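You operate a simulated robot arm through the tools that you are given. There is no shell and no other tool.

You run a simulated robot arm. Do the job below in one go: nothing can be reset, and whatever is moved stays where it is left.

## Task
Clamp modules 29 and 95 in the rail with the green stop.
Fine: 29 goes next to the purple stop; lock the purple stop first and the green one last.

The check looks at the end state, three seconds after you hand in, the way a careful person would. Anything else that was tipped, shoved, dropped, spilled or broken makes it a failure.

## Robot
A 7-joint arm with a two-finger parallel gripper, fixed in place. Base frame: the origin is at the foot of the arm, x ahead of it, y to its left, z up; the work surface is at about z = 0. Lengths are in mm, angles in degrees, forces in N, time in s.
With the tool pointing down near the work surface it reaches from about 240 to 620 mm from the base axis. Its first joint turns from -66.0 to 66.0 degrees. Payload 2.6 kg.
The tool frame sits at the grasp point between the pads (the TCP): z along the fingers, y along the line on which they close. The tips reach 30 mm beyond it. Largest opening 94 mm; finger width 28, thickness 10; the body of the gripper, 50 by 96 mm, starts 55 mm behind the TCP.
Orientation is told as [roll, pitch, yaw] about the base's x, y, z axes, in that order, counted from this pose: with the fingers straight down and closing along the base's y, the tool's x points along the base's -x, its y along +y and its z along -z.

## Interface
- The arm moves only by the tool servo_tool. Its argument "increments" is one flat list of numbers, 6 for each row, row after row: the shift along the base's x, y, z in units of 50 mm (1.0 is 50 mm), then the turn, a rotation vector about the base's x, y, z in units of 8 degrees (1.0 is 8 degrees). In form: [dx, dy, dz, wx, wy, wz, dx, dy, dz, wx, wy, wz, ...]. A call has 1 to 20 rows; each row shifts and turns the commanded pose from where the row before left it. "jaw" is the finger opening in mm, from 0 to 94, set as the call begins (left out, the last holds). A call with a number of a shift or a turn outside -1 to 1 is refused whole. A row lasts 0.2 s, in which the tool goes at most 50 mm and 8.6 degrees; a call with a longer step from one row to the next is refused whole, and so is a gripper value outside its range. A pose out of reach is approached as far as the arm can. The call stops where the force on the tool passes 40 N (or 10 N more than at its start, if that is more) or the arm is blocked; 0.2 s more then pass. The fingers move at their own pace (about 72 mm/s each) and stop on an object; they squeeze with about 42 N. The grip force told is the motor's: it shows also when the fingers shut on nothing. Time passes only in rows, and 0.2 s behind the last, so rows that do not move let the fingers close. It gives the time, the measured TCP pose, the force on the tool (base axes), the opening and the grip force at its end, in the units of the frame above (readings bear some noise), with the torque about the TCP (base axes, N m) and any sound that the robot's microphone picked up, and new pictures: "views" is both (left out), scene, wrist or none.
- Cameras (640 x 400 px; columns grow to the right, rows downward): "scene" is fixed at [28.9, 450.4, 532.1]; the picture's right is [-0.71, -0.71, 0.00], its down [-0.60, 0.60, -0.53] and it looks along [0.38, -0.38, -0.85] (base axes); focal length 214 px, centre (320, 200). "wrist" rides on the gripper at [76, 14, -102] in the tool frame; the picture's right is [-0.18, 0.98, 0.00], its down [-0.75, -0.14, -0.64] and it looks along [-0.63, -0.12, 0.77] (tool axes); focal length 243 px, centre (320, 200). There is no depth. A picture from a camera that has moved, and an enlarged one, comes with that camera's place and axes in the base frame and with its lens.
- close_up(camera, box): a new picture of the part [left, top, right, bottom] of that camera's present view, enlarged. It takes no simulated time.
- finish_job(): hands the job in; it is judged then, once.

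Places have to be worked out from the pictures, the camera data and where the tool is seen. Open the gripper and draw the arm clear of the work before you hand the job in, unless the task says otherwise.

The tools are called after "Emit:" by a JSON object that holds its "op" and its "data". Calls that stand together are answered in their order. servo_tool: Moves the arm, as the interface text tells. Its arguments: {"type":"object","properties":{"increments":{"type":"array"},"jaw":{"type":"number"},"views":{"type":"string","enum":["both","scene","wrist","none"]}},"required":["increments"]} The other tools are called the same way: close_up (camera, box) takes an enlarged picture of a part of a camera's view; finish_job () hands the job in.

At the start:

```text
time: 0.0
tcp_pos: [423.9, -49.1, 299.1]
tcp_rot: [0.0, -0.1, 0.0]
force: [0.3, -0.3, 0.9]
wrist_torque: [0.01, 0.02, 0.02]
opening: 94.0
gripper_force: 0.0
```

scene: 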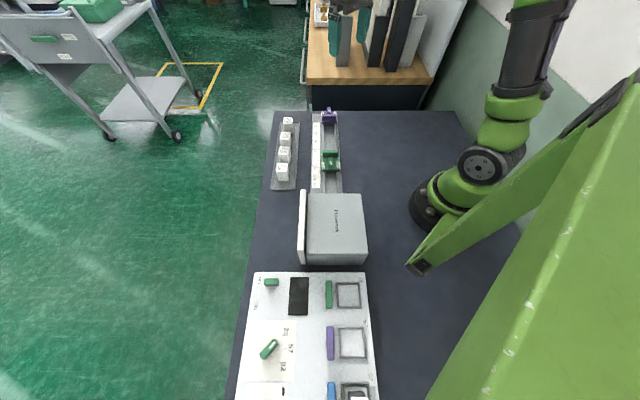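
wrist: 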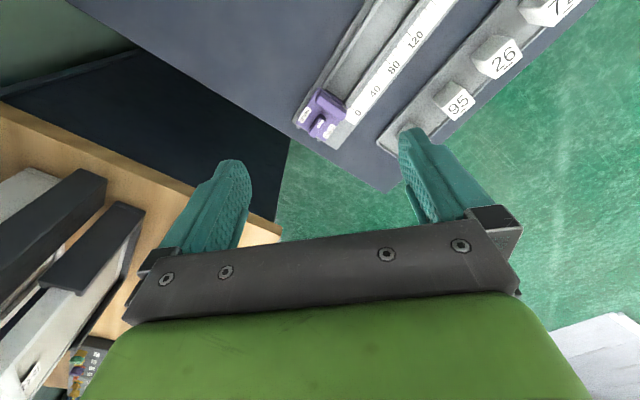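

I start by looking closely at the rails, modules and stops before moving anything.

Emit:
{"op": "close_up", "data": {"camera": "scene", "box": [255, 95, 375, 195]}}

Emit:
{"op": "close_up", "data": {"camera": "scene", "box": [230, 260, 400, 400]}}

Emit:
{"op": "close_up", "data": {"camera": "wrist", "box": [280, 0, 600, 200]}}

```text
4.00 times, centred on (315, 145) of scene
camera zoom: at [28.9, 450.4, 532.1], right [-0.71, -0.71, 0.0], down [-0.6, 0.6, -0.53], along [0.38, -0.38, -0.85], focal length 858 px, centre (340, 420)
```

zoom: 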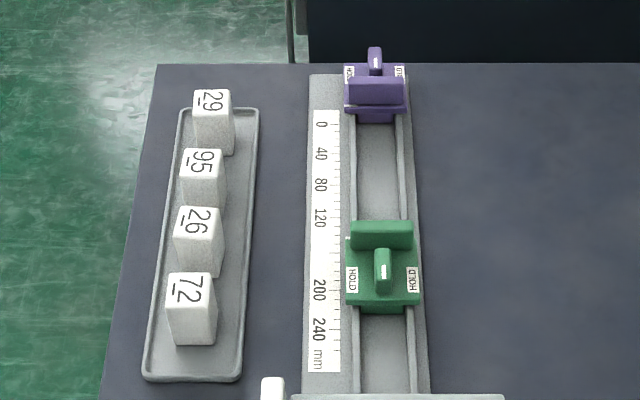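

```text
2.86 times, centred on (315, 330) of scene
camera zoom: at [28.9, 450.4, 532.1], right [-0.71, -0.71, 0.0], down [-0.6, 0.6, -0.53], along [0.38, -0.38, -0.85], focal length 613 px, centre (334, -171)
```

zoom: 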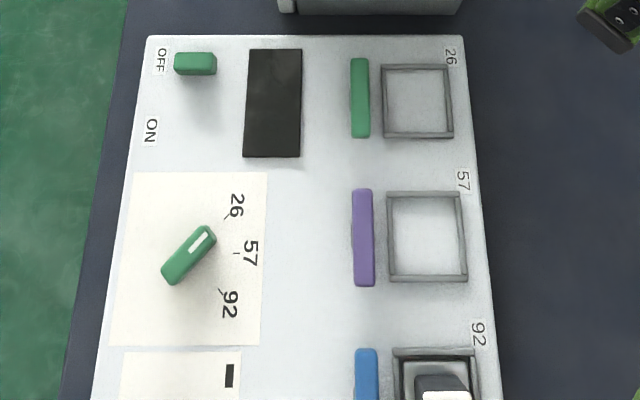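

```text
2.00 times, centred on (440, 100) of wrist
camera zoom: at [348.3, -35.2, 400.9], right [0.18, 0.98, 0.0], down [0.75, -0.14, 0.64], along [0.63, -0.12, -0.77], focal length 485 px, centre (80, 400)
```

zoom: 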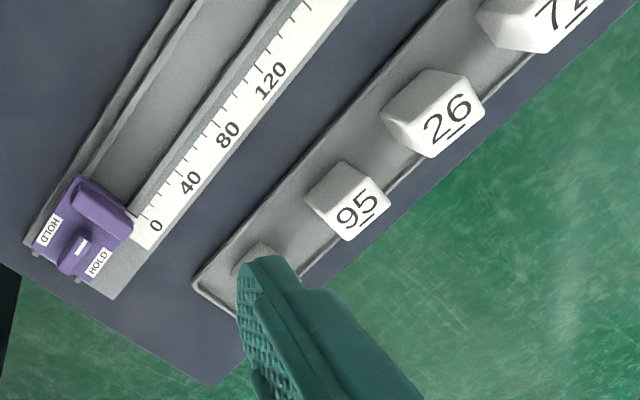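

The rail runs at about 45° (from green stop near (325,107) to purple stop near (475,-40)), with modules 29, 95, 26, 72 in a tray beside it. I raise no risk by moving high above the purple stop with the tool yawed -45° to view it closely.

Emit:
{"op": "servo_tool", "data": {"increments": [0.17, 0.03, -0.2, 0, 0, -0.9375, 0.17, 0.03, -0.2, 0, 0, -0.9375, 0.17, 0.03, -0.2, 0, 0, -0.9375, 0.17, 0.03, -0.2, 0, 0, -0.9375, 0.17, 0.03, -0.2, 0, 0, -0.9375, 0.17, 0.03, -0.2, 0, 0, -0.9375, 0, 0, 0, 0, 0, 0], "jaw": 94, "views": "both"}}

```text
time: 1.6
tcp_pos: [475.8, -39.8, 239.5]
tcp_rot: [0.1, 0.0, -45.1]
force: [0.2, -0.8, -0.3]
wrist_torque: [-0.06, 0.0, -0.02]
opening: 93.9
gripper_force: 0.0
camera wrist: at [432.2, 23.9, 341.3], right [0.83, 0.56, 0.0], down [0.43, -0.63, 0.64], along [0.36, -0.53, -0.77], focal length 243 px, centre (320, 200)
```

scene: 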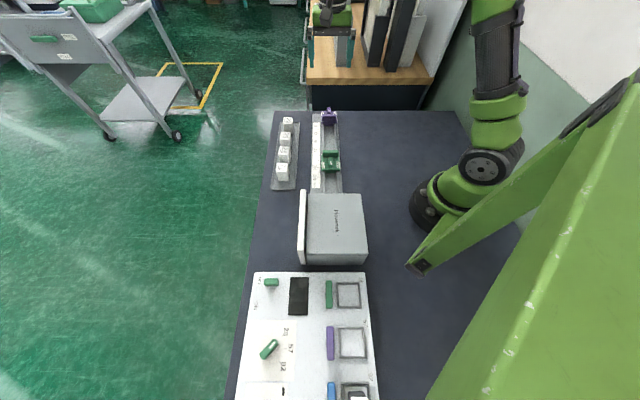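
wrist: 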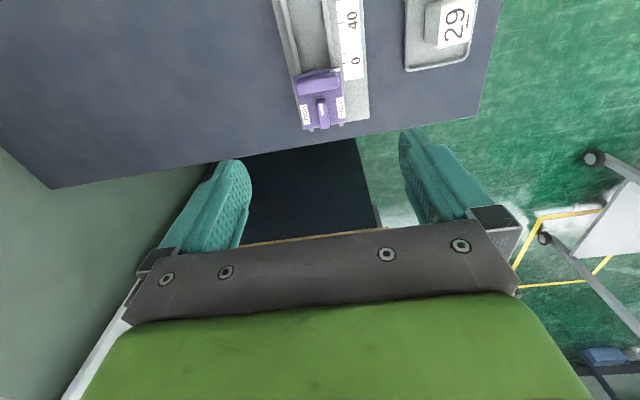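

The purple stop is in view around (322,100); I enlarge it to see its lever and labels.

Emit:
{"op": "close_up", "data": {"camera": "wrist", "box": [270, 50, 380, 140]}}

Emit:
{"op": "close_up", "data": {"camera": "wrist", "box": [260, 0, 500, 150]}}

Emit:
{"op": "close_up", "data": {"camera": "scene", "box": [300, 100, 360, 180]}}

```text
4.44 times, centred on (325, 95) of wrist
camera zoom: at [432.2, 23.9, 341.3], right [0.83, 0.56, 0.0], down [0.43, -0.63, 0.64], along [0.36, -0.53, -0.77], focal length 1078 px, centre (298, 667)
```

zoom: 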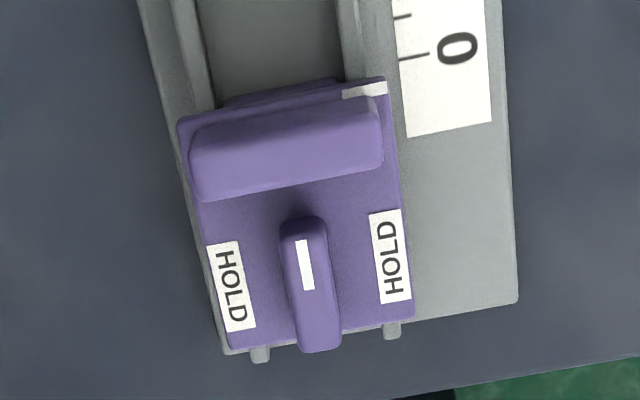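

```text
2.67 times, centred on (380, 75) of wrist
camera zoom: at [432.2, 23.9, 341.3], right [0.83, 0.56, 0.0], down [0.43, -0.63, 0.64], along [0.36, -0.53, -0.77], focal length 647 px, centre (160, 533)
```

zoom: 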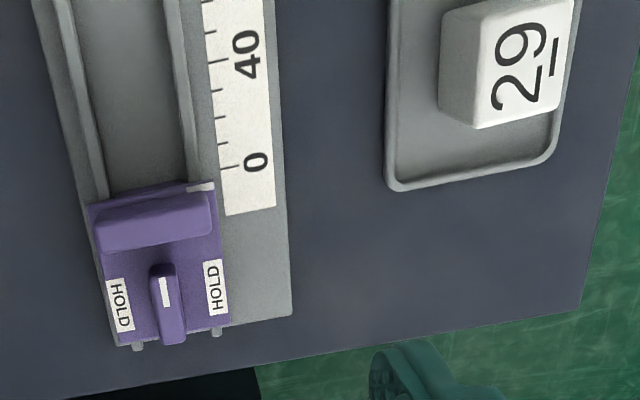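

```text
5.00 times, centred on (330, 140) of scene
camera zoom: at [28.9, 450.4, 532.1], right [-0.71, -0.71, 0.0], down [-0.6, 0.6, -0.53], along [0.38, -0.38, -0.85], focal length 1072 px, centre (270, 500)
```

zoom: 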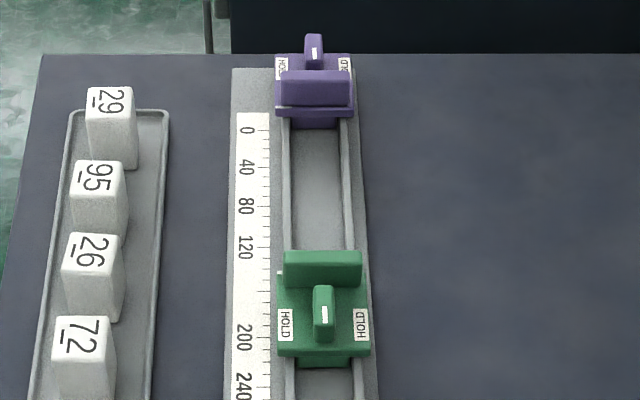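

The purple lever's pivot lies midway between the two HOLD labels, near (500,-70), and currently lies along the rail; it has to turn 90°. Next I move over the module tray to measure modules 29 and 95.

Emit:
{"op": "servo_tool", "data": {"increments": [0.29, 0.72, -0.3, 0, 0, 0, 0.29, 0.72, -0.3, 0, 0, 0, 0.29, 0.72, -0.3, 0, 0, 0, 0.29, 0.72, -0.3, 0, 0, 0, 0, 0, 0, 0, 0, 0], "views": "wrist"}}

```text
time: 2.8
tcp_pos: [533.0, 103.4, 179.0]
tcp_rot: [0.0, 0.0, -45.0]
force: [-0.5, -0.2, 0.8]
wrist_torque: [0.01, 0.01, 0.0]
opening: 94.0
gripper_force: 0.0
camera wrist: at [489.7, 167.8, 280.5], right [0.83, 0.56, 0.0], down [0.43, -0.63, 0.64], along [0.36, -0.53, -0.77], focal length 243 px, centre (320, 200)
```

wrist: 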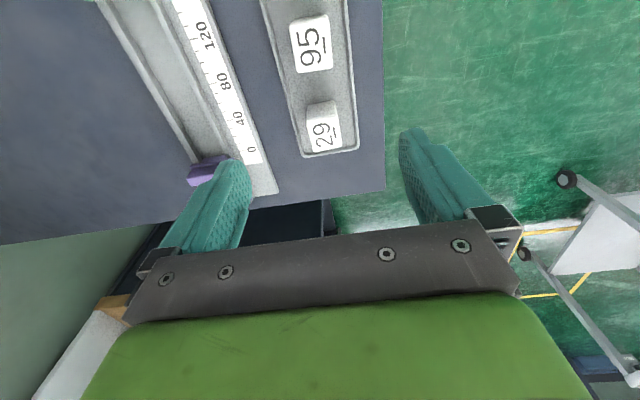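

Emit:
{"op": "close_up", "data": {"camera": "wrist", "box": [250, 0, 410, 170]}}

Emit:
{"op": "close_up", "data": {"camera": "wrist", "box": [90, 0, 290, 200]}}

```text
2.35 times, centred on (330, 85) of wrist
camera zoom: at [489.7, 167.8, 280.5], right [0.83, 0.56, 0.0], down [0.43, -0.63, 0.64], along [0.36, -0.53, -0.77], focal length 571 px, centre (296, 471)
```

zoom: 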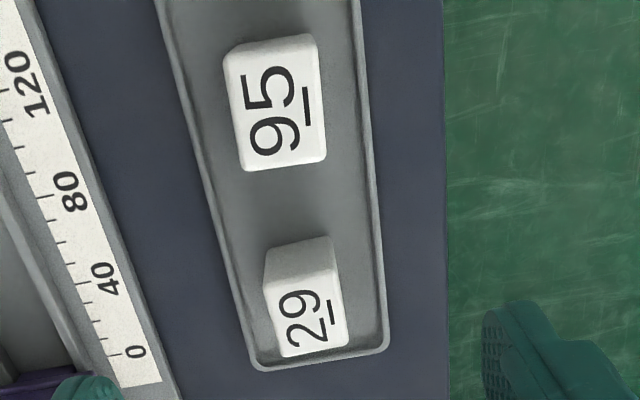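

```text
2.00 times, centred on (190, 100) of wrist
camera zoom: at [489.7, 167.8, 280.5], right [0.83, 0.56, 0.0], down [0.43, -0.63, 0.64], along [0.36, -0.53, -0.77], focal length 485 px, centre (580, 400)
```

zoom: 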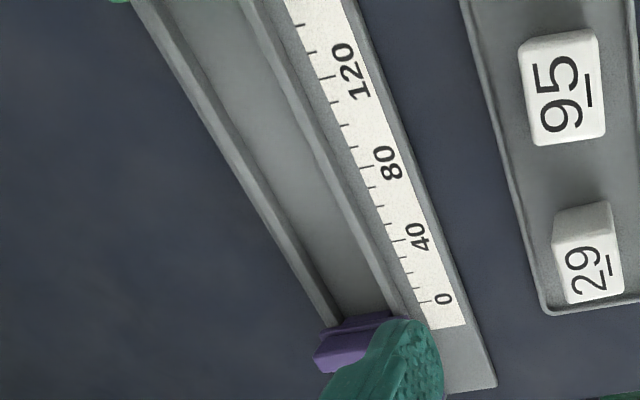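

Modules measure about 30 mm across by 36 mm along the rail direction: 29 is centred near (554,81) and 95 near (502,138). Now I go over the rail, lower down, to measure the channel and stop heights.

Emit:
{"op": "servo_tool", "data": {"increments": [-0.42, -0.605, -0.15, 0, 0, 0, -0.42, -0.605, -0.15, 0, 0, 0, -0.42, -0.605, -0.15, 0, 0, 0, -0.42, -0.605, -0.15, 0, 0, 0, 0, 0, 0, 0, 0, 0], "views": "wrist"}}

```text
time: 4.0
tcp_pos: [446.9, -18.5, 148.2]
tcp_rot: [0.0, 0.0, -45.1]
force: [-0.2, -0.3, 0.1]
wrist_torque: [0.01, 0.0, 0.0]
opening: 94.2
gripper_force: 0.0
camera wrist: at [404.6, 46.1, 250.4], right [0.83, 0.56, 0.0], down [0.43, -0.63, 0.64], along [0.36, -0.53, -0.77], focal length 243 px, centre (320, 200)
```

wrist: 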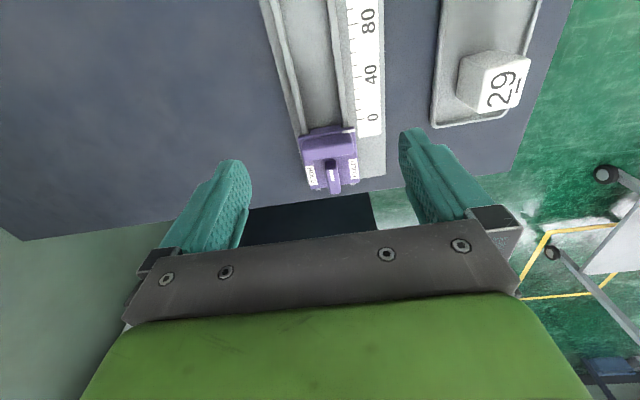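

Emit:
{"op": "close_up", "data": {"camera": "wrist", "box": [270, 90, 400, 200]}}

Emit:
{"op": "close_up", "data": {"camera": "wrist", "box": [240, 0, 400, 140]}}

Emit:
{"op": "close_up", "data": {"camera": "wrist", "box": [420, 0, 560, 140]}}

```text
3.64 times, centred on (335, 145) of wrist
camera zoom: at [404.6, 46.1, 250.4], right [0.83, 0.56, 0.0], down [0.43, -0.63, 0.64], along [0.36, -0.53, -0.77], focal length 882 px, centre (266, 400)
```

zoom: 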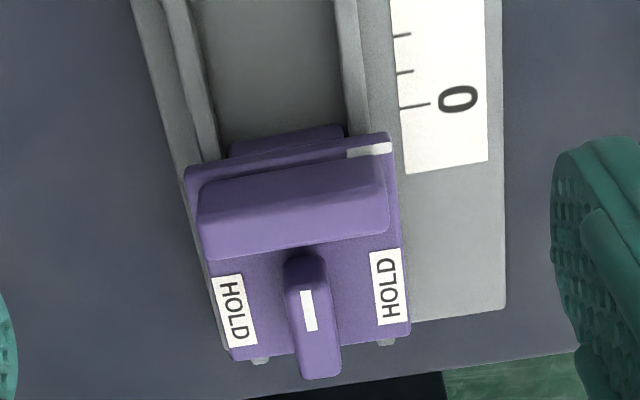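

```text
2.86 times, centred on (320, 70) of wrist
camera zoom: at [404.6, 46.1, 250.4], right [0.83, 0.56, 0.0], down [0.43, -0.63, 0.64], along [0.36, -0.53, -0.77], focal length 693 px, centre (320, 571)
```

zoom: 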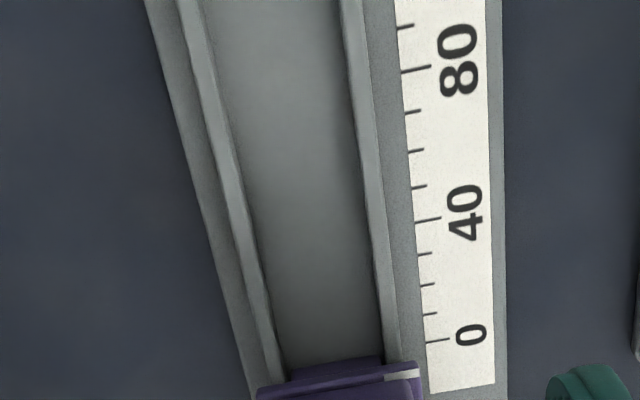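

```text
2.86 times, centred on (490, 70) of wrist
camera zoom: at [404.6, 46.1, 250.4], right [0.83, 0.56, 0.0], down [0.43, -0.63, 0.64], along [0.36, -0.53, -0.77], focal length 693 px, centre (-166, 571)
```

zoom: 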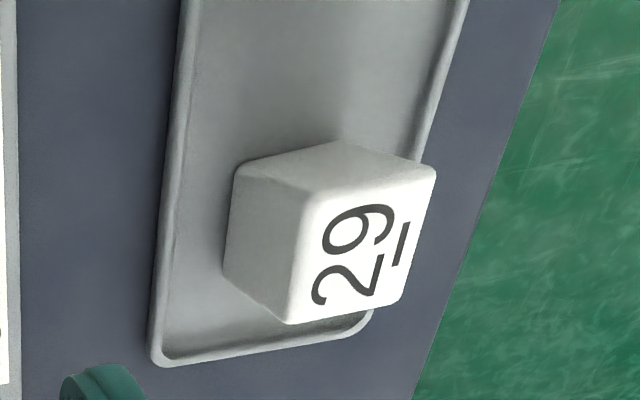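

Triangulating two wrist views puts the purple lever's top at z≈44, plate at z≈24, pivot near (498,-68), rail centreline x+y≈430.5, wall tops roughly z≈15. I move above the lever with a partly opened gripper to verify alignment before going down.

Emit:
{"op": "servo_tool", "data": {"increments": [0.34, -0.328, -0.28, 0, 0, 0, 0.34, -0.328, -0.28, 0, 0, 0, 0.34, -0.328, -0.28, 0, 0, 0, 0, 0, 0, 0, 0, 0, 0, 0, 0, 0, 0, 0], "jaw": 40, "views": "both"}}

```text
time: 5.2
tcp_pos: [501.7, -66.2, 106.8]
tcp_rot: [0.0, -0.1, -45.1]
force: [-0.5, -0.1, 0.1]
wrist_torque: [0.03, -0.03, 0.01]
opening: 40.1
gripper_force: 0.0
camera wrist: at [457.5, -2.4, 208.6], right [0.83, 0.56, 0.0], down [0.43, -0.63, 0.64], along [0.36, -0.53, -0.77], focal length 243 px, centre (320, 200)
```

scene: 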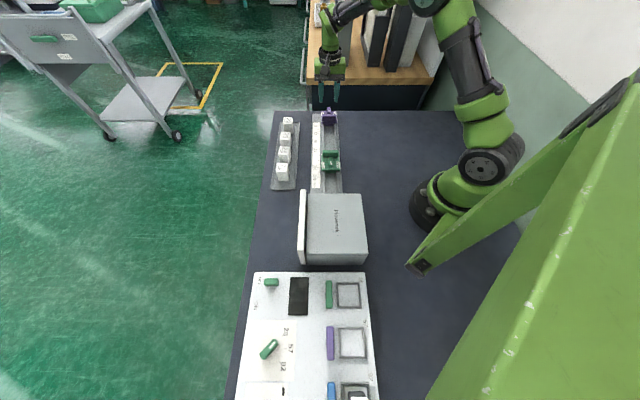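
wrist: 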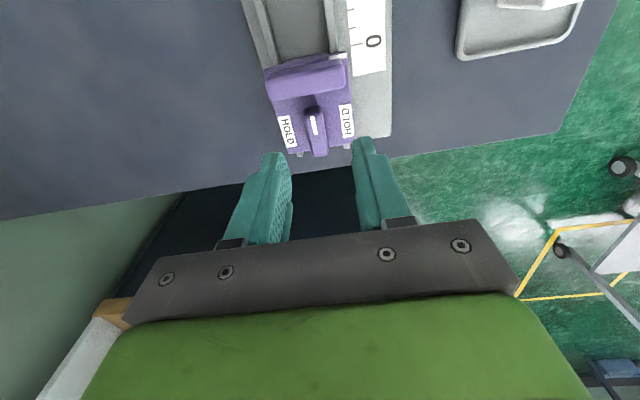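

The lever appears nearly centred between the fingers; I enlarge to check the exact offset (aligned pivot should be near pixel (320,136)).

Emit:
{"op": "close_up", "data": {"camera": "wrist", "box": [250, 40, 390, 170]}}

```text
3.08 times, centred on (320, 105) of wrist
camera zoom: at [457.5, -2.4, 208.6], right [0.83, 0.56, 0.0], down [0.43, -0.63, 0.64], along [0.36, -0.53, -0.77], focal length 746 px, centre (320, 492)
```

zoom: 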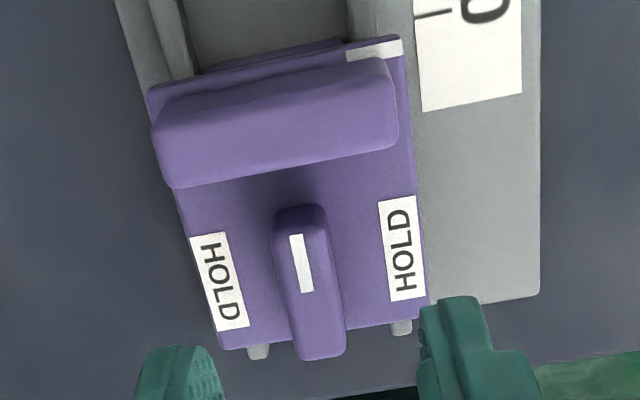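

The lever sits about 2.5 mm to one side of the tool centre, so I shift by (-2.5,-0.9) and lower to TCP z≈60 (tips about 6 mm above the plate) with the jaw still open.

Emit:
{"op": "servo_tool", "data": {"increments": [-0.05, -0.018, -0.3, 0, 0, 0, 0, 0, -0.3, 0, 0, 0, 0, 0, -0.336, 0, 0, 0, 0, 0, 0, 0, 0, 0], "jaw": 40, "views": "both"}}

```text
time: 6.2
tcp_pos: [497.7, -66.8, 58.7]
tcp_rot: [0.1, 0.1, -45.0]
force: [0.0, -0.2, 0.3]
wrist_torque: [-0.01, 0.0, 0.03]
opening: 39.8
gripper_force: 0.1
camera wrist: at [454.1, -2.9, 161.8], right [0.83, 0.56, 0.0], down [0.43, -0.63, 0.64], along [0.36, -0.53, -0.77], focal length 243 px, centre (320, 200)
```

scene: 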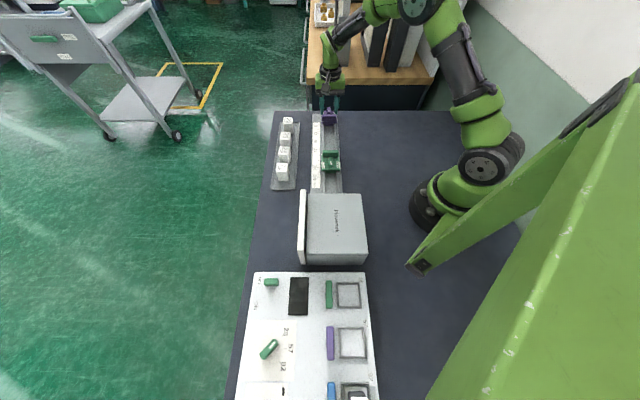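
wrist: 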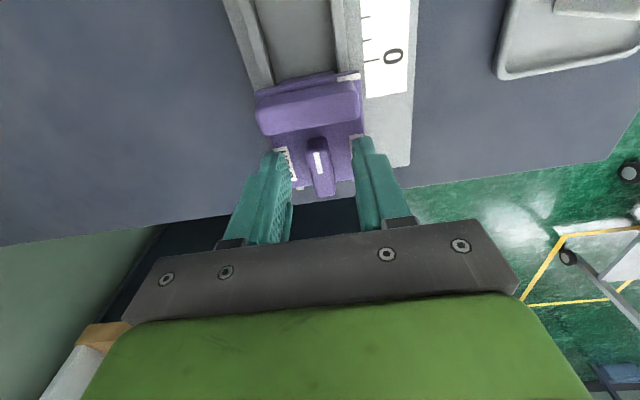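

The lever sits centred between the fingers with no contact force. I close the jaw on it without moving.

Emit:
{"op": "servo_tool", "data": {"increments": [0, 0, 0, 0, 0, 0, 0, 0, 0, 0, 0, 0, 0, 0, 0, 0, 0, 0], "jaw": 0, "views": "wrist"}}

Emit:
{"op": "close_up", "data": {"camera": "wrist", "box": [240, 60, 400, 220]}}

```text
time: 7.0
tcp_pos: [498.0, -66.8, 60.8]
tcp_rot: [0.0, 0.1, -45.0]
force: [3.1, 2.3, -3.0]
wrist_torque: [-0.01, -0.05, -0.02]
opening: 12.5
gripper_force: 44.4
camera wrist: at [454.2, -2.7, 161.9], right [0.82, 0.57, 0.0], down [0.43, -0.63, 0.64], along [0.36, -0.53, -0.77], focal length 243 px, centre (320, 200)
```

wrist: 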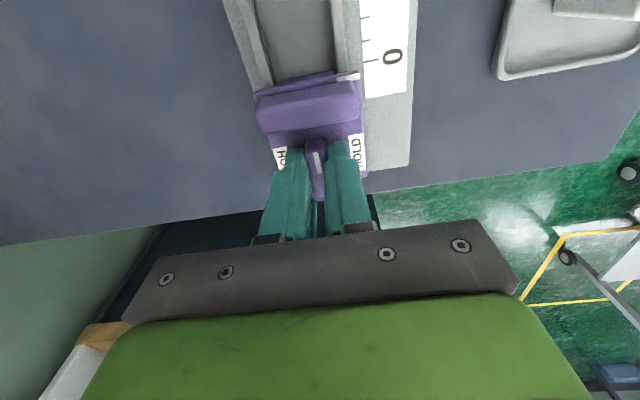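

```text
2.50 times, centred on (320, 140) of wrist
camera zoom: at [454.2, -2.7, 161.9], right [0.82, 0.57, 0.0], down [0.43, -0.63, 0.64], along [0.36, -0.53, -0.77], focal length 606 px, centre (320, 350)
```

zoom: 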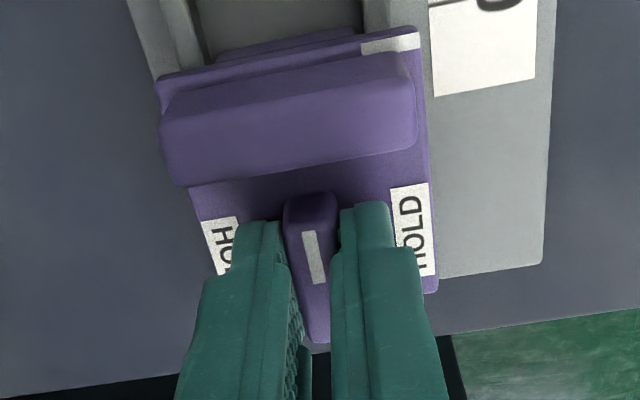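

Firm grip on the 12.5 mm lever. I turn it 45° counter-clockwise first and check forces and motion.

Emit:
{"op": "servo_tool", "data": {"increments": [0, 0, 0, 0, 0, 0.9375, 0, 0, 0, 0, 0, 0.9375, 0, 0, 0, 0, 0, 0.9375, 0, 0, 0, 0, 0, 0.9375, 0, 0, 0, 0, 0, 0.9375, 0, 0, 0, 0, 0, 0.9375], "jaw": 0, "views": "both"}}

Emit:
{"op": "close_up", "data": {"camera": "wrist", "box": [220, 40, 420, 220]}}

```text
time: 8.4
tcp_pos: [499.4, -62.5, 60.4]
tcp_rot: [0.4, -0.2, 0.2]
force: [24.1, 24.1, -20.0]
wrist_torque: [-0.53, -0.79, -1.56]
opening: 31.4
gripper_force: 44.9
camera wrist: at [423.1, -49.3, 161.8], right [0.18, 0.98, 0.01], down [0.75, -0.14, 0.64], along [0.64, -0.11, -0.76], focal length 243 px, centre (320, 200)
```

scene: 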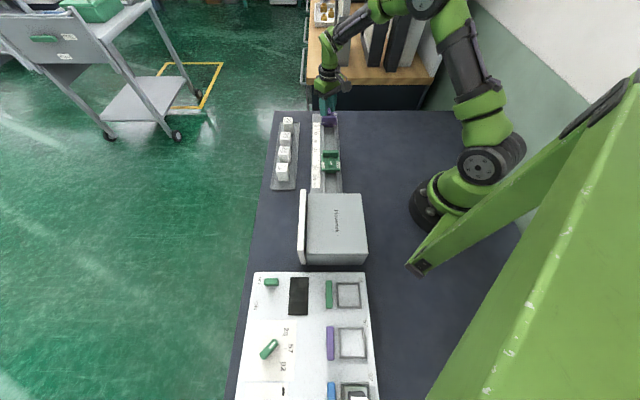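
wrist: 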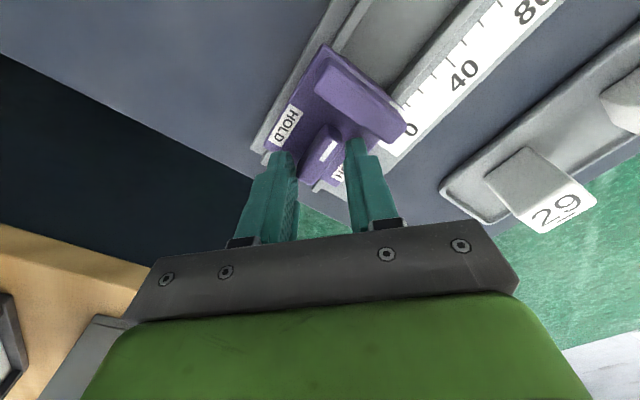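

```text
2.22 times, centred on (320, 130) of wrist
camera zoom: at [423.1, -49.3, 161.8], right [0.18, 0.98, 0.01], down [0.75, -0.14, 0.64], along [0.64, -0.11, -0.76], focal length 539 px, centre (320, 356)
```

zoom: 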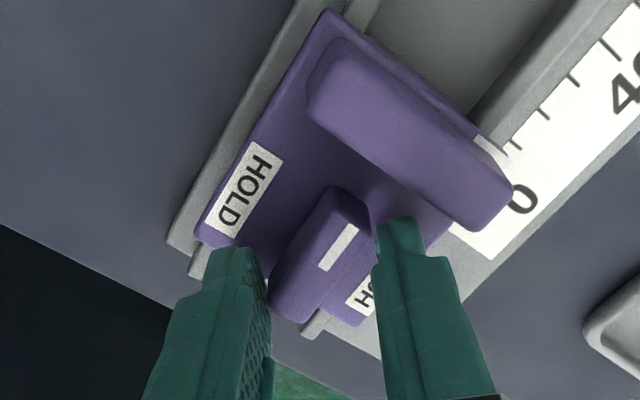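

The lever only followed about 13° while the fingers were wedged open to 31 mm, so it resists strongly (or lags). I wait without moving to see whether the squeeze lets it keep turning.

Emit:
{"op": "servo_tool", "data": {"increments": [0, 0, 0, 0, 0, 0, 0, 0, 0, 0, 0, 0, 0, 0, 0, 0, 0, 0, 0, 0, 0, 0, 0, 0], "jaw": 0, "views": "wrist"}}

Emit:
{"op": "close_up", "data": {"camera": "wrist", "box": [220, 40, 420, 220]}}

```text
time: 9.4
tcp_pos: [499.1, -60.9, 60.1]
tcp_rot: [0.6, 0.0, 0.3]
force: [27.0, 26.2, -19.4]
wrist_torque: [-0.34, -0.96, -1.49]
opening: 31.2
gripper_force: 45.1
camera wrist: at [422.6, -48.6, 162.2], right [0.18, 0.98, 0.01], down [0.75, -0.15, 0.64], along [0.63, -0.11, -0.77], focal length 243 px, centre (320, 200)
```

wrist: 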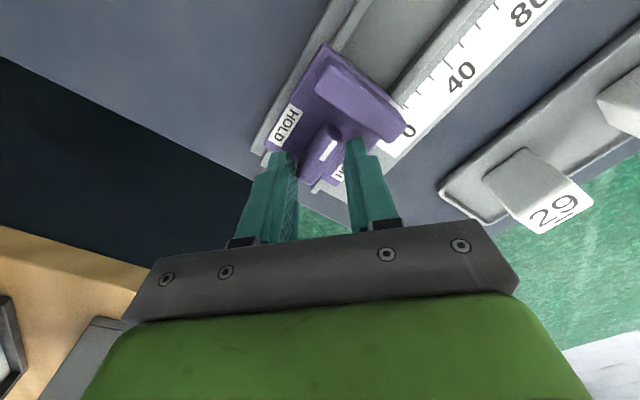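

```text
2.22 times, centred on (320, 130) of wrist
camera zoom: at [422.6, -48.6, 162.2], right [0.18, 0.98, 0.01], down [0.75, -0.15, 0.64], along [0.63, -0.11, -0.77], focal length 539 px, centre (320, 356)
```

zoom: 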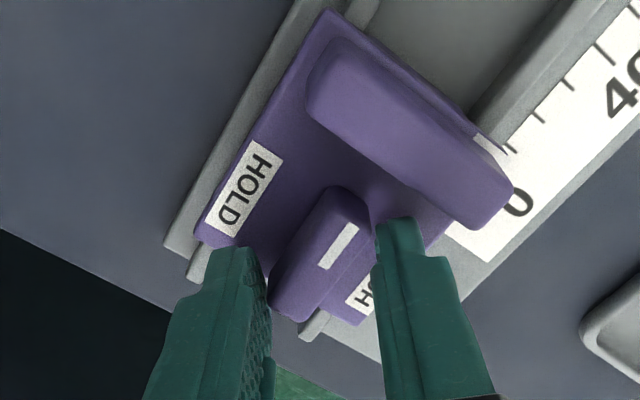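

The lever's mark still lies along the rail, so it has hardly turned this way and the fingers just slipped. I turn the tool back to -45° with the jaw still closing, so the fingers re-seat on the lever without touching the bar.

Emit:
{"op": "servo_tool", "data": {"increments": [0, 0, 0, 0, 0, -0.9375, 0, 0, 0, 0, 0, -0.9375, 0, 0, 0, 0, 0, -0.9375, 0, 0, 0, 0, 0, -0.9375, 0, 0, 0, 0, 0, -0.9375, 0, 0, 0, 0, 0, -0.9375, 0, 0, 0, 0, 0, 0], "jaw": 0, "views": "wrist"}}

Emit:
{"op": "close_up", "data": {"camera": "wrist", "box": [240, 60, 400, 220]}}

```text
time: 11.0
tcp_pos: [498.9, -67.0, 61.1]
tcp_rot: [0.0, 0.0, -45.0]
force: [9.8, 11.8, 12.5]
wrist_torque: [0.97, 0.49, -0.2]
opening: 12.2
gripper_force: 45.2
camera wrist: at [454.5, -3.2, 163.1], right [0.83, 0.56, 0.0], down [0.43, -0.63, 0.64], along [0.36, -0.53, -0.77], focal length 243 px, centre (320, 200)
```

wrist: 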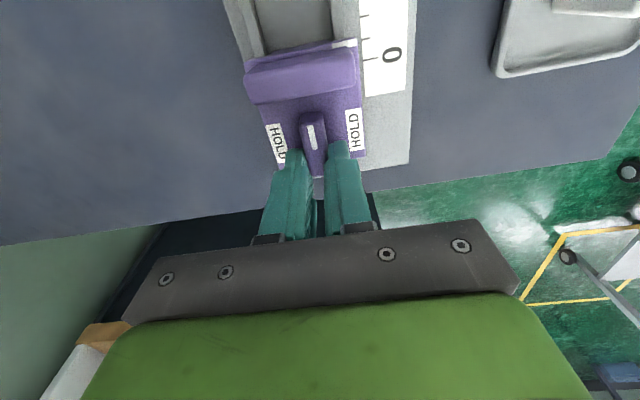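

```text
2.50 times, centred on (320, 140) of wrist
camera zoom: at [454.5, -3.2, 163.1], right [0.83, 0.56, 0.0], down [0.43, -0.63, 0.64], along [0.36, -0.53, -0.77], focal length 606 px, centre (320, 350)
```

zoom: 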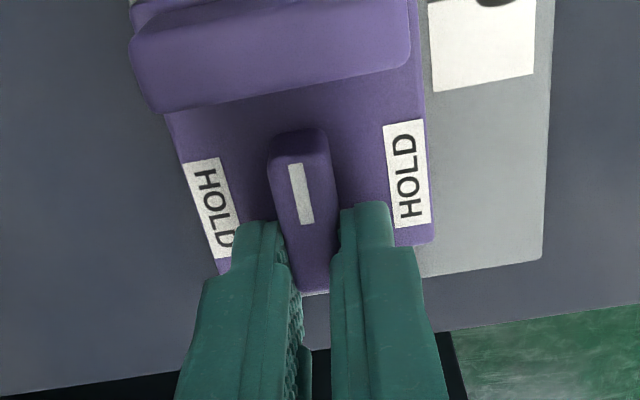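

The unlocked purple stop slid about 17 mm along the rail toward the green one while the fingers wedged, and the lever is still along the rail. I drag it back by its lever, 15 mm along the rail, watching force.

Emit:
{"op": "servo_tool", "data": {"increments": [0.1, -0.1, 0, 0, 0, 0, 0.12, -0.12, 0, 0, 0, 0, 0, 0, 0, 0, 0, 0], "jaw": 0, "views": "wrist"}}

Emit:
{"op": "close_up", "data": {"camera": "wrist", "box": [240, 40, 420, 220]}}

```text
time: 11.8
tcp_pos: [508.7, -78.4, 61.6]
tcp_rot: [0.1, 0.1, -45.0]
force: [-8.1, 15.7, 25.2]
wrist_torque: [0.07, -0.03, -0.06]
opening: 12.4
gripper_force: 45.5
camera wrist: at [465.2, -13.8, 163.0], right [0.83, 0.56, 0.0], down [0.43, -0.63, 0.64], along [0.36, -0.53, -0.77], focal length 243 px, centre (320, 200)
```

wrist: 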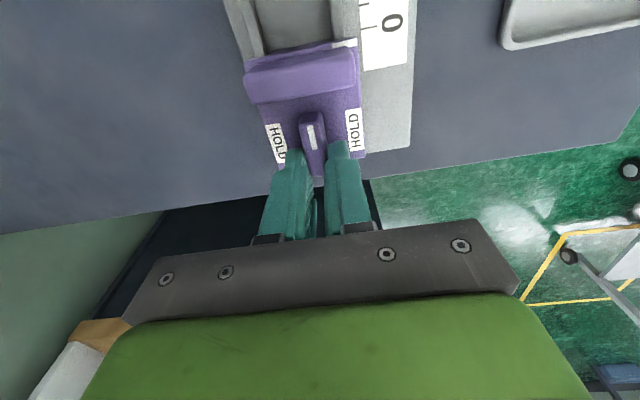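

```text
2.22 times, centred on (330, 130) of wrist
camera zoom: at [465.2, -13.8, 163.0], right [0.83, 0.56, 0.0], down [0.43, -0.63, 0.64], along [0.36, -0.53, -0.77], focal length 539 px, centre (298, 356)
```

zoom: 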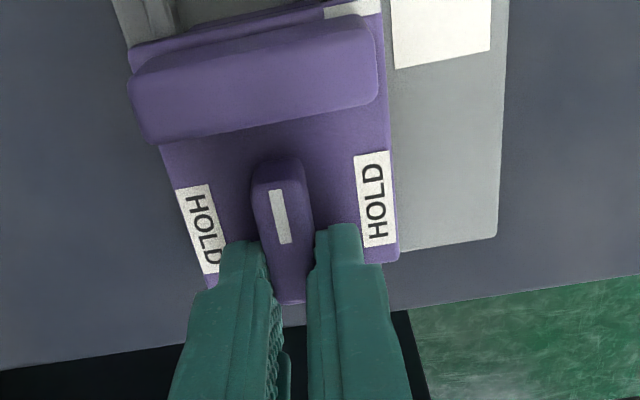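

The purple stop slid back to within about 1 mm of its starting place. Now I open to 30 mm, re-centre over the pivot (14.5 mm back along the rail), a little lower for a better bite.

Emit:
{"op": "servo_tool", "data": {"increments": [0, 0, 0, 0, 0, 0, 0, 0, 0, 0, 0, 0, -0.1, 0.105, 0, 0, 0, 0, -0.099, 0.106, -0.06, 0, 0, 0, 0, 0, 0, 0, 0, 0], "jaw": 30, "views": "wrist"}}

Emit:
{"op": "close_up", "data": {"camera": "wrist", "box": [240, 60, 400, 220]}}

```text
time: 13.0
tcp_pos: [498.9, -67.8, 57.0]
tcp_rot: [0.0, 0.0, -45.0]
force: [0.1, 1.0, -0.5]
wrist_torque: [-0.02, 0.05, 0.0]
opening: 30.0
gripper_force: 0.2
camera wrist: at [455.3, -4.1, 159.1], right [0.83, 0.56, 0.0], down [0.43, -0.63, 0.64], along [0.36, -0.53, -0.77], focal length 243 px, centre (320, 200)
```

wrist: 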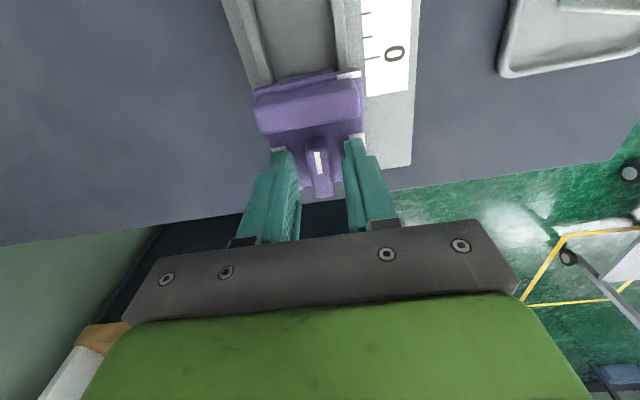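

```text
2.50 times, centred on (320, 140) of wrist
camera zoom: at [455.3, -4.1, 159.1], right [0.83, 0.56, 0.0], down [0.43, -0.63, 0.64], along [0.36, -0.53, -0.77], focal length 606 px, centre (320, 350)
```

zoom: 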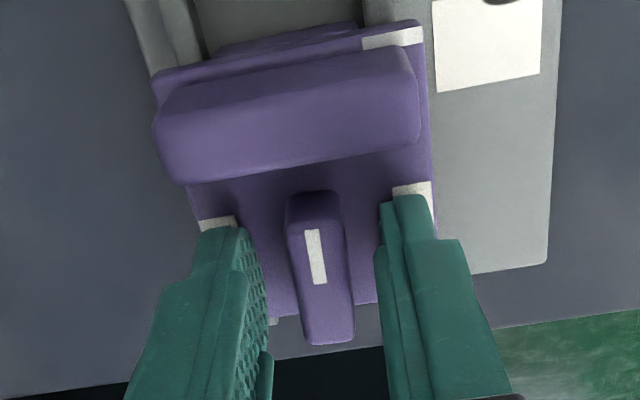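

The fingers straddle the lever, centred. I close and try a small 15° counter-clockwise turn to see if the lever follows.

Emit:
{"op": "servo_tool", "data": {"increments": [0, 0, 0, 0, 0, 0, 0, 0, 0, 0, 0, 0, 0, 0, 0, 0, 0, 0], "jaw": 0, "views": "none"}}

Emit:
{"op": "servo_tool", "data": {"increments": [0, 0, 0, 0, 0, 0.3, 0, 0, 0, 0, 0, 0.4, 0, 0, 0, 0, 0, 0.4, 0, 0, 0, 0, 0, 0.4, 0, 0, 0, 0, 0, 0.4], "jaw": 0, "views": "wrist"}}

Emit:
{"op": "close_up", "data": {"camera": "wrist", "box": [240, 60, 400, 220]}}

```text
time: 13.8
tcp_pos: [498.5, -68.5, 57.3]
tcp_rot: [0.1, 0.0, -45.0]
force: [-0.7, 2.6, 0.0]
wrist_torque: [0.06, 0.03, 0.01]
opening: 12.3
gripper_force: 44.7
```

```text
time: 15.0
tcp_pos: [498.8, -67.1, 57.0]
tcp_rot: [0.1, 0.0, -29.9]
force: [4.6, 2.3, -2.6]
wrist_torque: [0.09, -0.05, -1.77]
opening: 19.1
gripper_force: 44.7
camera wrist: at [440.2, -17.4, 159.3], right [0.65, 0.76, 0.0], down [0.58, -0.5, 0.64], along [0.49, -0.42, -0.77], focal length 243 px, centre (320, 200)
```

wrist: 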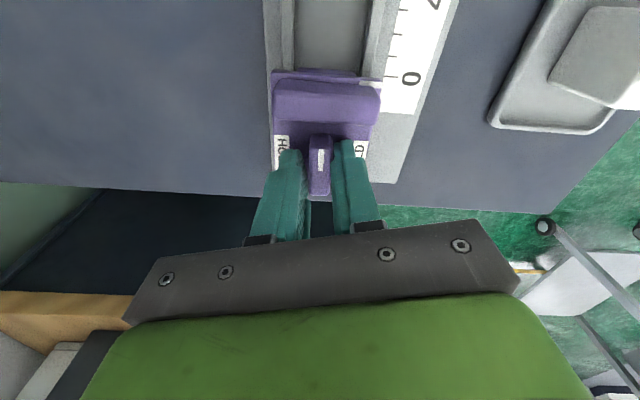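

```text
2.50 times, centred on (320, 140) of wrist
camera zoom: at [440.2, -17.4, 159.3], right [0.65, 0.76, 0.0], down [0.58, -0.5, 0.64], along [0.49, -0.42, -0.77], focal length 606 px, centre (320, 350)
```

zoom: 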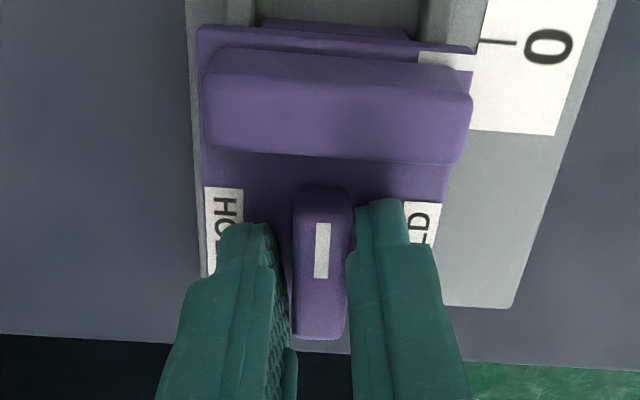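

With the grip centred, 1.8 N·m counter-clockwise doesn't move the lever; it looks like a hard stop in that direction. I turn back and try 15° clockwise beyond the neutral.

Emit:
{"op": "servo_tool", "data": {"increments": [0, 0, 0, 0, 0, -0.5, 0, 0, 0, 0, 0, -0.5, 0, 0, 0, 0, 0, -0.5, 0, 0, 0, 0, 0, -0.4, 0, 0, 0, 0, 0, 0], "jaw": 0, "views": "none"}}

Emit:
{"op": "servo_tool", "data": {"increments": [0, 0, 0, 0, 0, -0.3, 0, 0, 0, 0, 0, -0.4, 0, 0, 0, 0, 0, -0.4, 0, 0, 0, 0, 0, -0.4, 0, 0, 0, 0, 0, -0.4], "jaw": 0, "views": "wrist"}}

Emit:
{"op": "close_up", "data": {"camera": "wrist", "box": [240, 60, 400, 220]}}

```text
time: 16.2
tcp_pos: [500.3, -67.1, 58.0]
tcp_rot: [0.1, 0.0, -44.9]
force: [0.3, 4.8, 0.4]
wrist_torque: [-0.05, -0.08, 0.0]
opening: 12.4
gripper_force: 44.9
```

```text
time: 17.4
tcp_pos: [499.5, -68.2, 56.5]
tcp_rot: [0.2, 0.0, -60.1]
force: [4.2, 5.5, 0.1]
wrist_torque: [0.19, 0.03, 0.03]
opening: 12.6
gripper_force: 44.6
camera wrist: at [473.6, 5.6, 159.3], right [0.94, 0.33, 0.0], down [0.25, -0.72, 0.64], along [0.21, -0.61, -0.77], focal length 243 px, centre (320, 200)
```

wrist: 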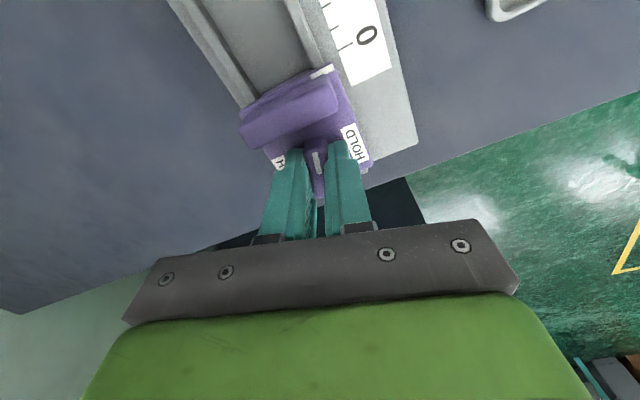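

```text
2.50 times, centred on (320, 140) of wrist
camera zoom: at [473.6, 5.6, 159.3], right [0.94, 0.33, 0.0], down [0.25, -0.72, 0.64], along [0.21, -0.61, -0.77], focal length 606 px, centre (320, 350)
```

zoom: 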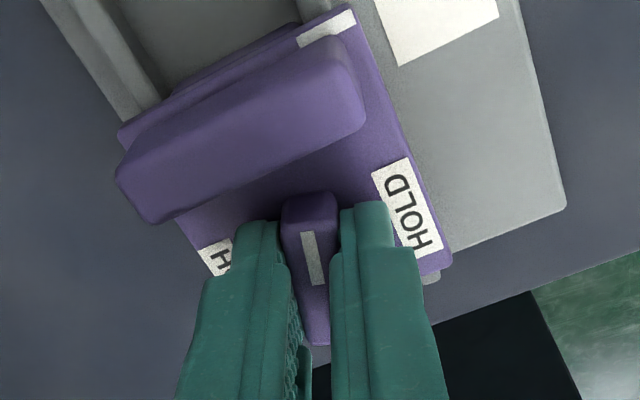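

The lever follows freely clockwise with almost no torque. I keep turning clockwise in steps, watching for a stop or click.

Emit:
{"op": "servo_tool", "data": {"increments": [0, 0, 0, 0, 0, -0.6, 0, 0, 0, 0, 0, -0.6, 0, 0, 0, 0, 0, -0.6, 0, 0, 0, 0, 0, -0.6, 0, 0, 0, 0, 0, -0.6, 0, 0, 0, 0, 0, -0.6, 0, 0, 0, 0, 0, -0.6, 0, 0, 0, 0, 0, -0.6], "jaw": 0, "views": "wrist"}}

Emit:
{"op": "close_up", "data": {"camera": "wrist", "box": [220, 60, 420, 220]}}

```text
time: 19.2
tcp_pos: [499.8, -67.3, 57.8]
tcp_rot: [0.0, 0.1, -98.6]
force: [10.7, 10.0, -2.3]
wrist_torque: [-0.24, -0.15, 0.04]
opening: 12.3
gripper_force: 44.4
camera wrist: at [524.8, 5.9, 159.3], right [0.94, -0.33, 0.0], down [-0.25, -0.72, 0.64], along [-0.21, -0.61, -0.77], focal length 243 px, centre (320, 200)
```

wrist: 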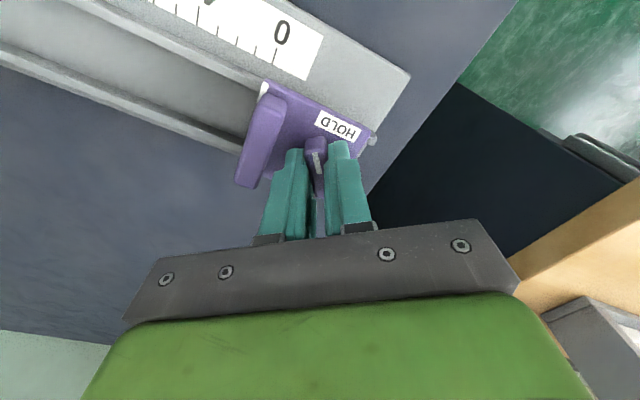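

```text
2.50 times, centred on (320, 140) of wrist
camera zoom: at [524.8, 5.9, 159.3], right [0.94, -0.33, 0.0], down [-0.25, -0.72, 0.64], along [-0.21, -0.61, -0.77], focal length 606 px, centre (320, 350)
```

zoom: 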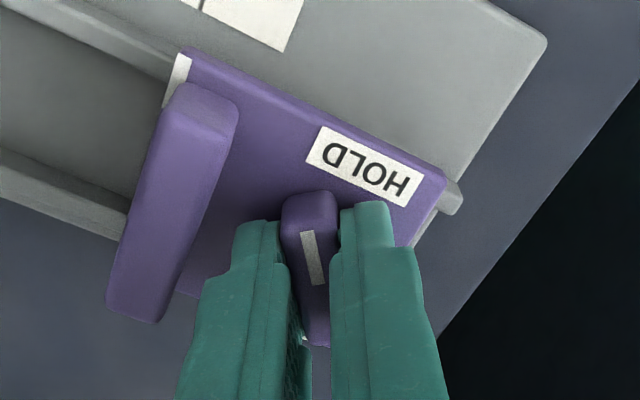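

Yaw -98.6°, the lever follows and its mark swings toward the HOLD label. I continue another ~36° to reach a full quarter turn.

Emit:
{"op": "servo_tool", "data": {"increments": [0, 0, 0, 0, 0, -0.57, 0, 0, 0, 0, 0, -0.57, 0, 0, 0, 0, 0, -0.57, 0, 0, 0, 0, 0, -0.57, 0, 0, 0, 0, 0, -0.57, 0, 0, 0, 0, 0, -0.57, 0, 0, 0, 0, 0, -0.57, 0, 0, 0, 0, 0, -0.57, 0, 0, 0, 0, 0, 0], "jaw": 0, "views": "both"}}

Emit:
{"op": "close_up", "data": {"camera": "wrist", "box": [220, 60, 420, 220]}}

```text
time: 21.2
tcp_pos: [498.4, -66.5, 57.1]
tcp_rot: [-0.1, 0.0, -135.3]
force: [13.7, 11.6, -0.9]
wrist_torque: [0.49, -0.51, 0.06]
opening: 12.3
gripper_force: 44.7
camera wrist: at [563.3, -23.7, 159.4], right [0.56, -0.83, 0.0], down [-0.63, -0.43, 0.64], along [-0.53, -0.36, -0.77], focal length 243 px, centre (320, 200)
```

scene: 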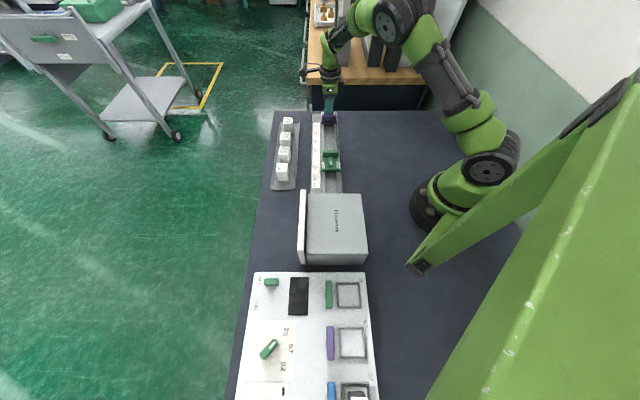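
wrist: 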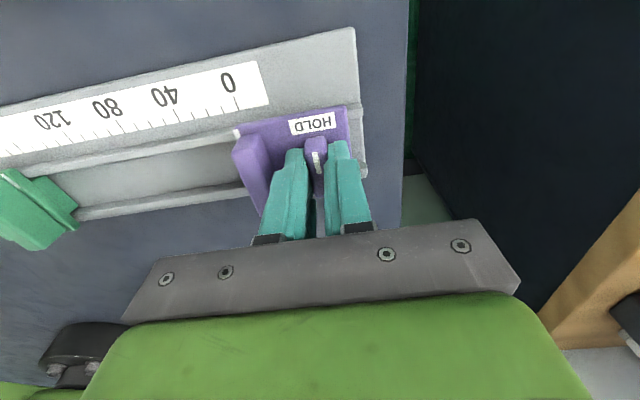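

```text
2.50 times, centred on (320, 140) of wrist
camera zoom: at [563.3, -23.7, 159.4], right [0.56, -0.83, 0.0], down [-0.63, -0.43, 0.64], along [-0.53, -0.36, -0.77], focal length 606 px, centre (320, 350)
```

zoom: 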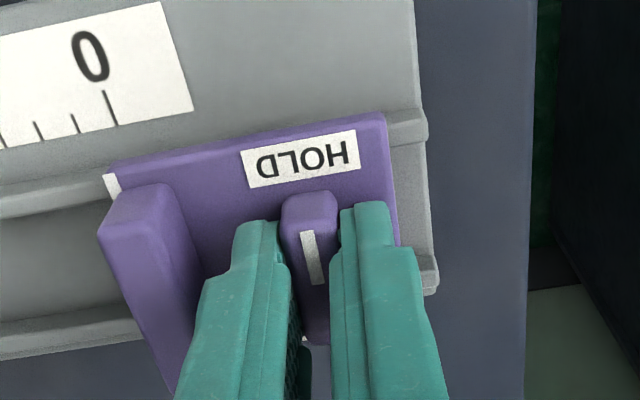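

The lever is now across the rail with its mark pointing at HOLD. I test for an end stop with a further 5° and see whether torque rises.

Emit:
{"op": "servo_tool", "data": {"increments": [0, 0, 0, 0, 0, -0.3, 0, 0, 0, 0, 0, -0.3, 0, 0, 0, 0, 0, 0], "jaw": 0, "views": "none"}}

```text
time: 22.0
tcp_pos: [499.6, -68.3, 57.8]
tcp_rot: [0.0, 0.0, -139.8]
force: [7.5, 11.9, 2.8]
wrist_torque: [0.32, -0.2, 1.37]
opening: 13.9
gripper_force: 44.6
```

Torque jumped to 1.4 N·m, so the 90° end stop is reached: the purple lever is fully at HOLD. I ease back, open to 26 mm and rise straight up.

Emit:
{"op": "servo_tool", "data": {"increments": [0, 0, 0, 0, 0, 0.56, 0, 0, 0, 0, 0, 0], "jaw": 0, "views": "none"}}

Emit:
{"op": "servo_tool", "data": {"increments": [0, 0, 0, 0, 0, 0, 0, 0, 0, 0, 0, 0, 0, 0, 0.3, 0, 0, 0, 0, 0, 0.5, 0, 0, 0, 0, 0, 0.6, 0, 0, 0, 0, 0, 0.6, 0, 0, 0, 0, 0, 0, 0, 0, 0], "jaw": 26, "views": "both"}}

Emit:
{"op": "close_up", "data": {"camera": "wrist", "box": [180, 40, 440, 220]}}

```text
time: 22.6
tcp_pos: [499.3, -67.3, 57.0]
tcp_rot: [0.0, 0.0, -135.5]
force: [4.9, 12.2, 6.2]
wrist_torque: [0.15, -0.02, 0.21]
opening: 12.4
gripper_force: 44.9
```

```text
time: 24.2
tcp_pos: [499.0, -67.9, 157.8]
tcp_rot: [0.1, 0.0, -135.4]
force: [0.3, 0.2, -0.4]
wrist_torque: [0.02, 0.01, -0.02]
opening: 26.0
gripper_force: 0.0
camera wrist: at [564.0, -23.9, 259.1], right [0.56, -0.83, 0.0], down [-0.64, -0.43, 0.64], along [-0.53, -0.36, -0.77], focal length 243 px, centre (320, 200)
```

scene: 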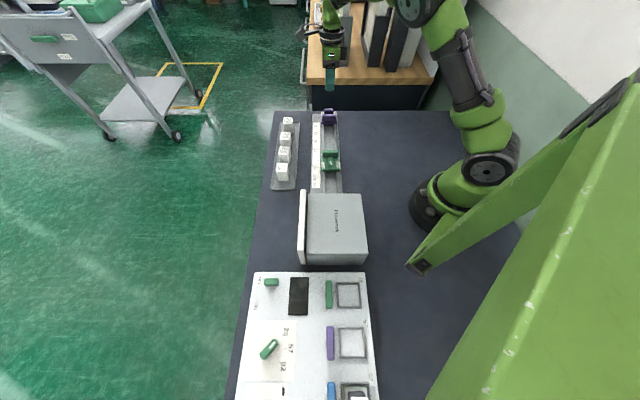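
wrist: 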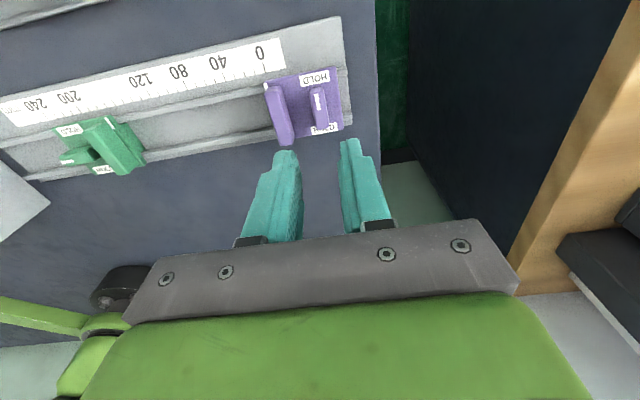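

```text
2.22 times, centred on (310, 130) of wrist
camera zoom: at [564.0, -23.9, 259.1], right [0.56, -0.83, 0.0], down [-0.64, -0.43, 0.64], along [-0.53, -0.36, -0.77], focal length 539 px, centre (342, 356)
```

zoom: 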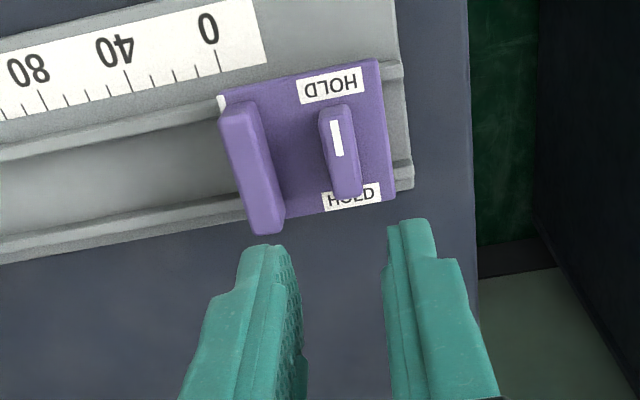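

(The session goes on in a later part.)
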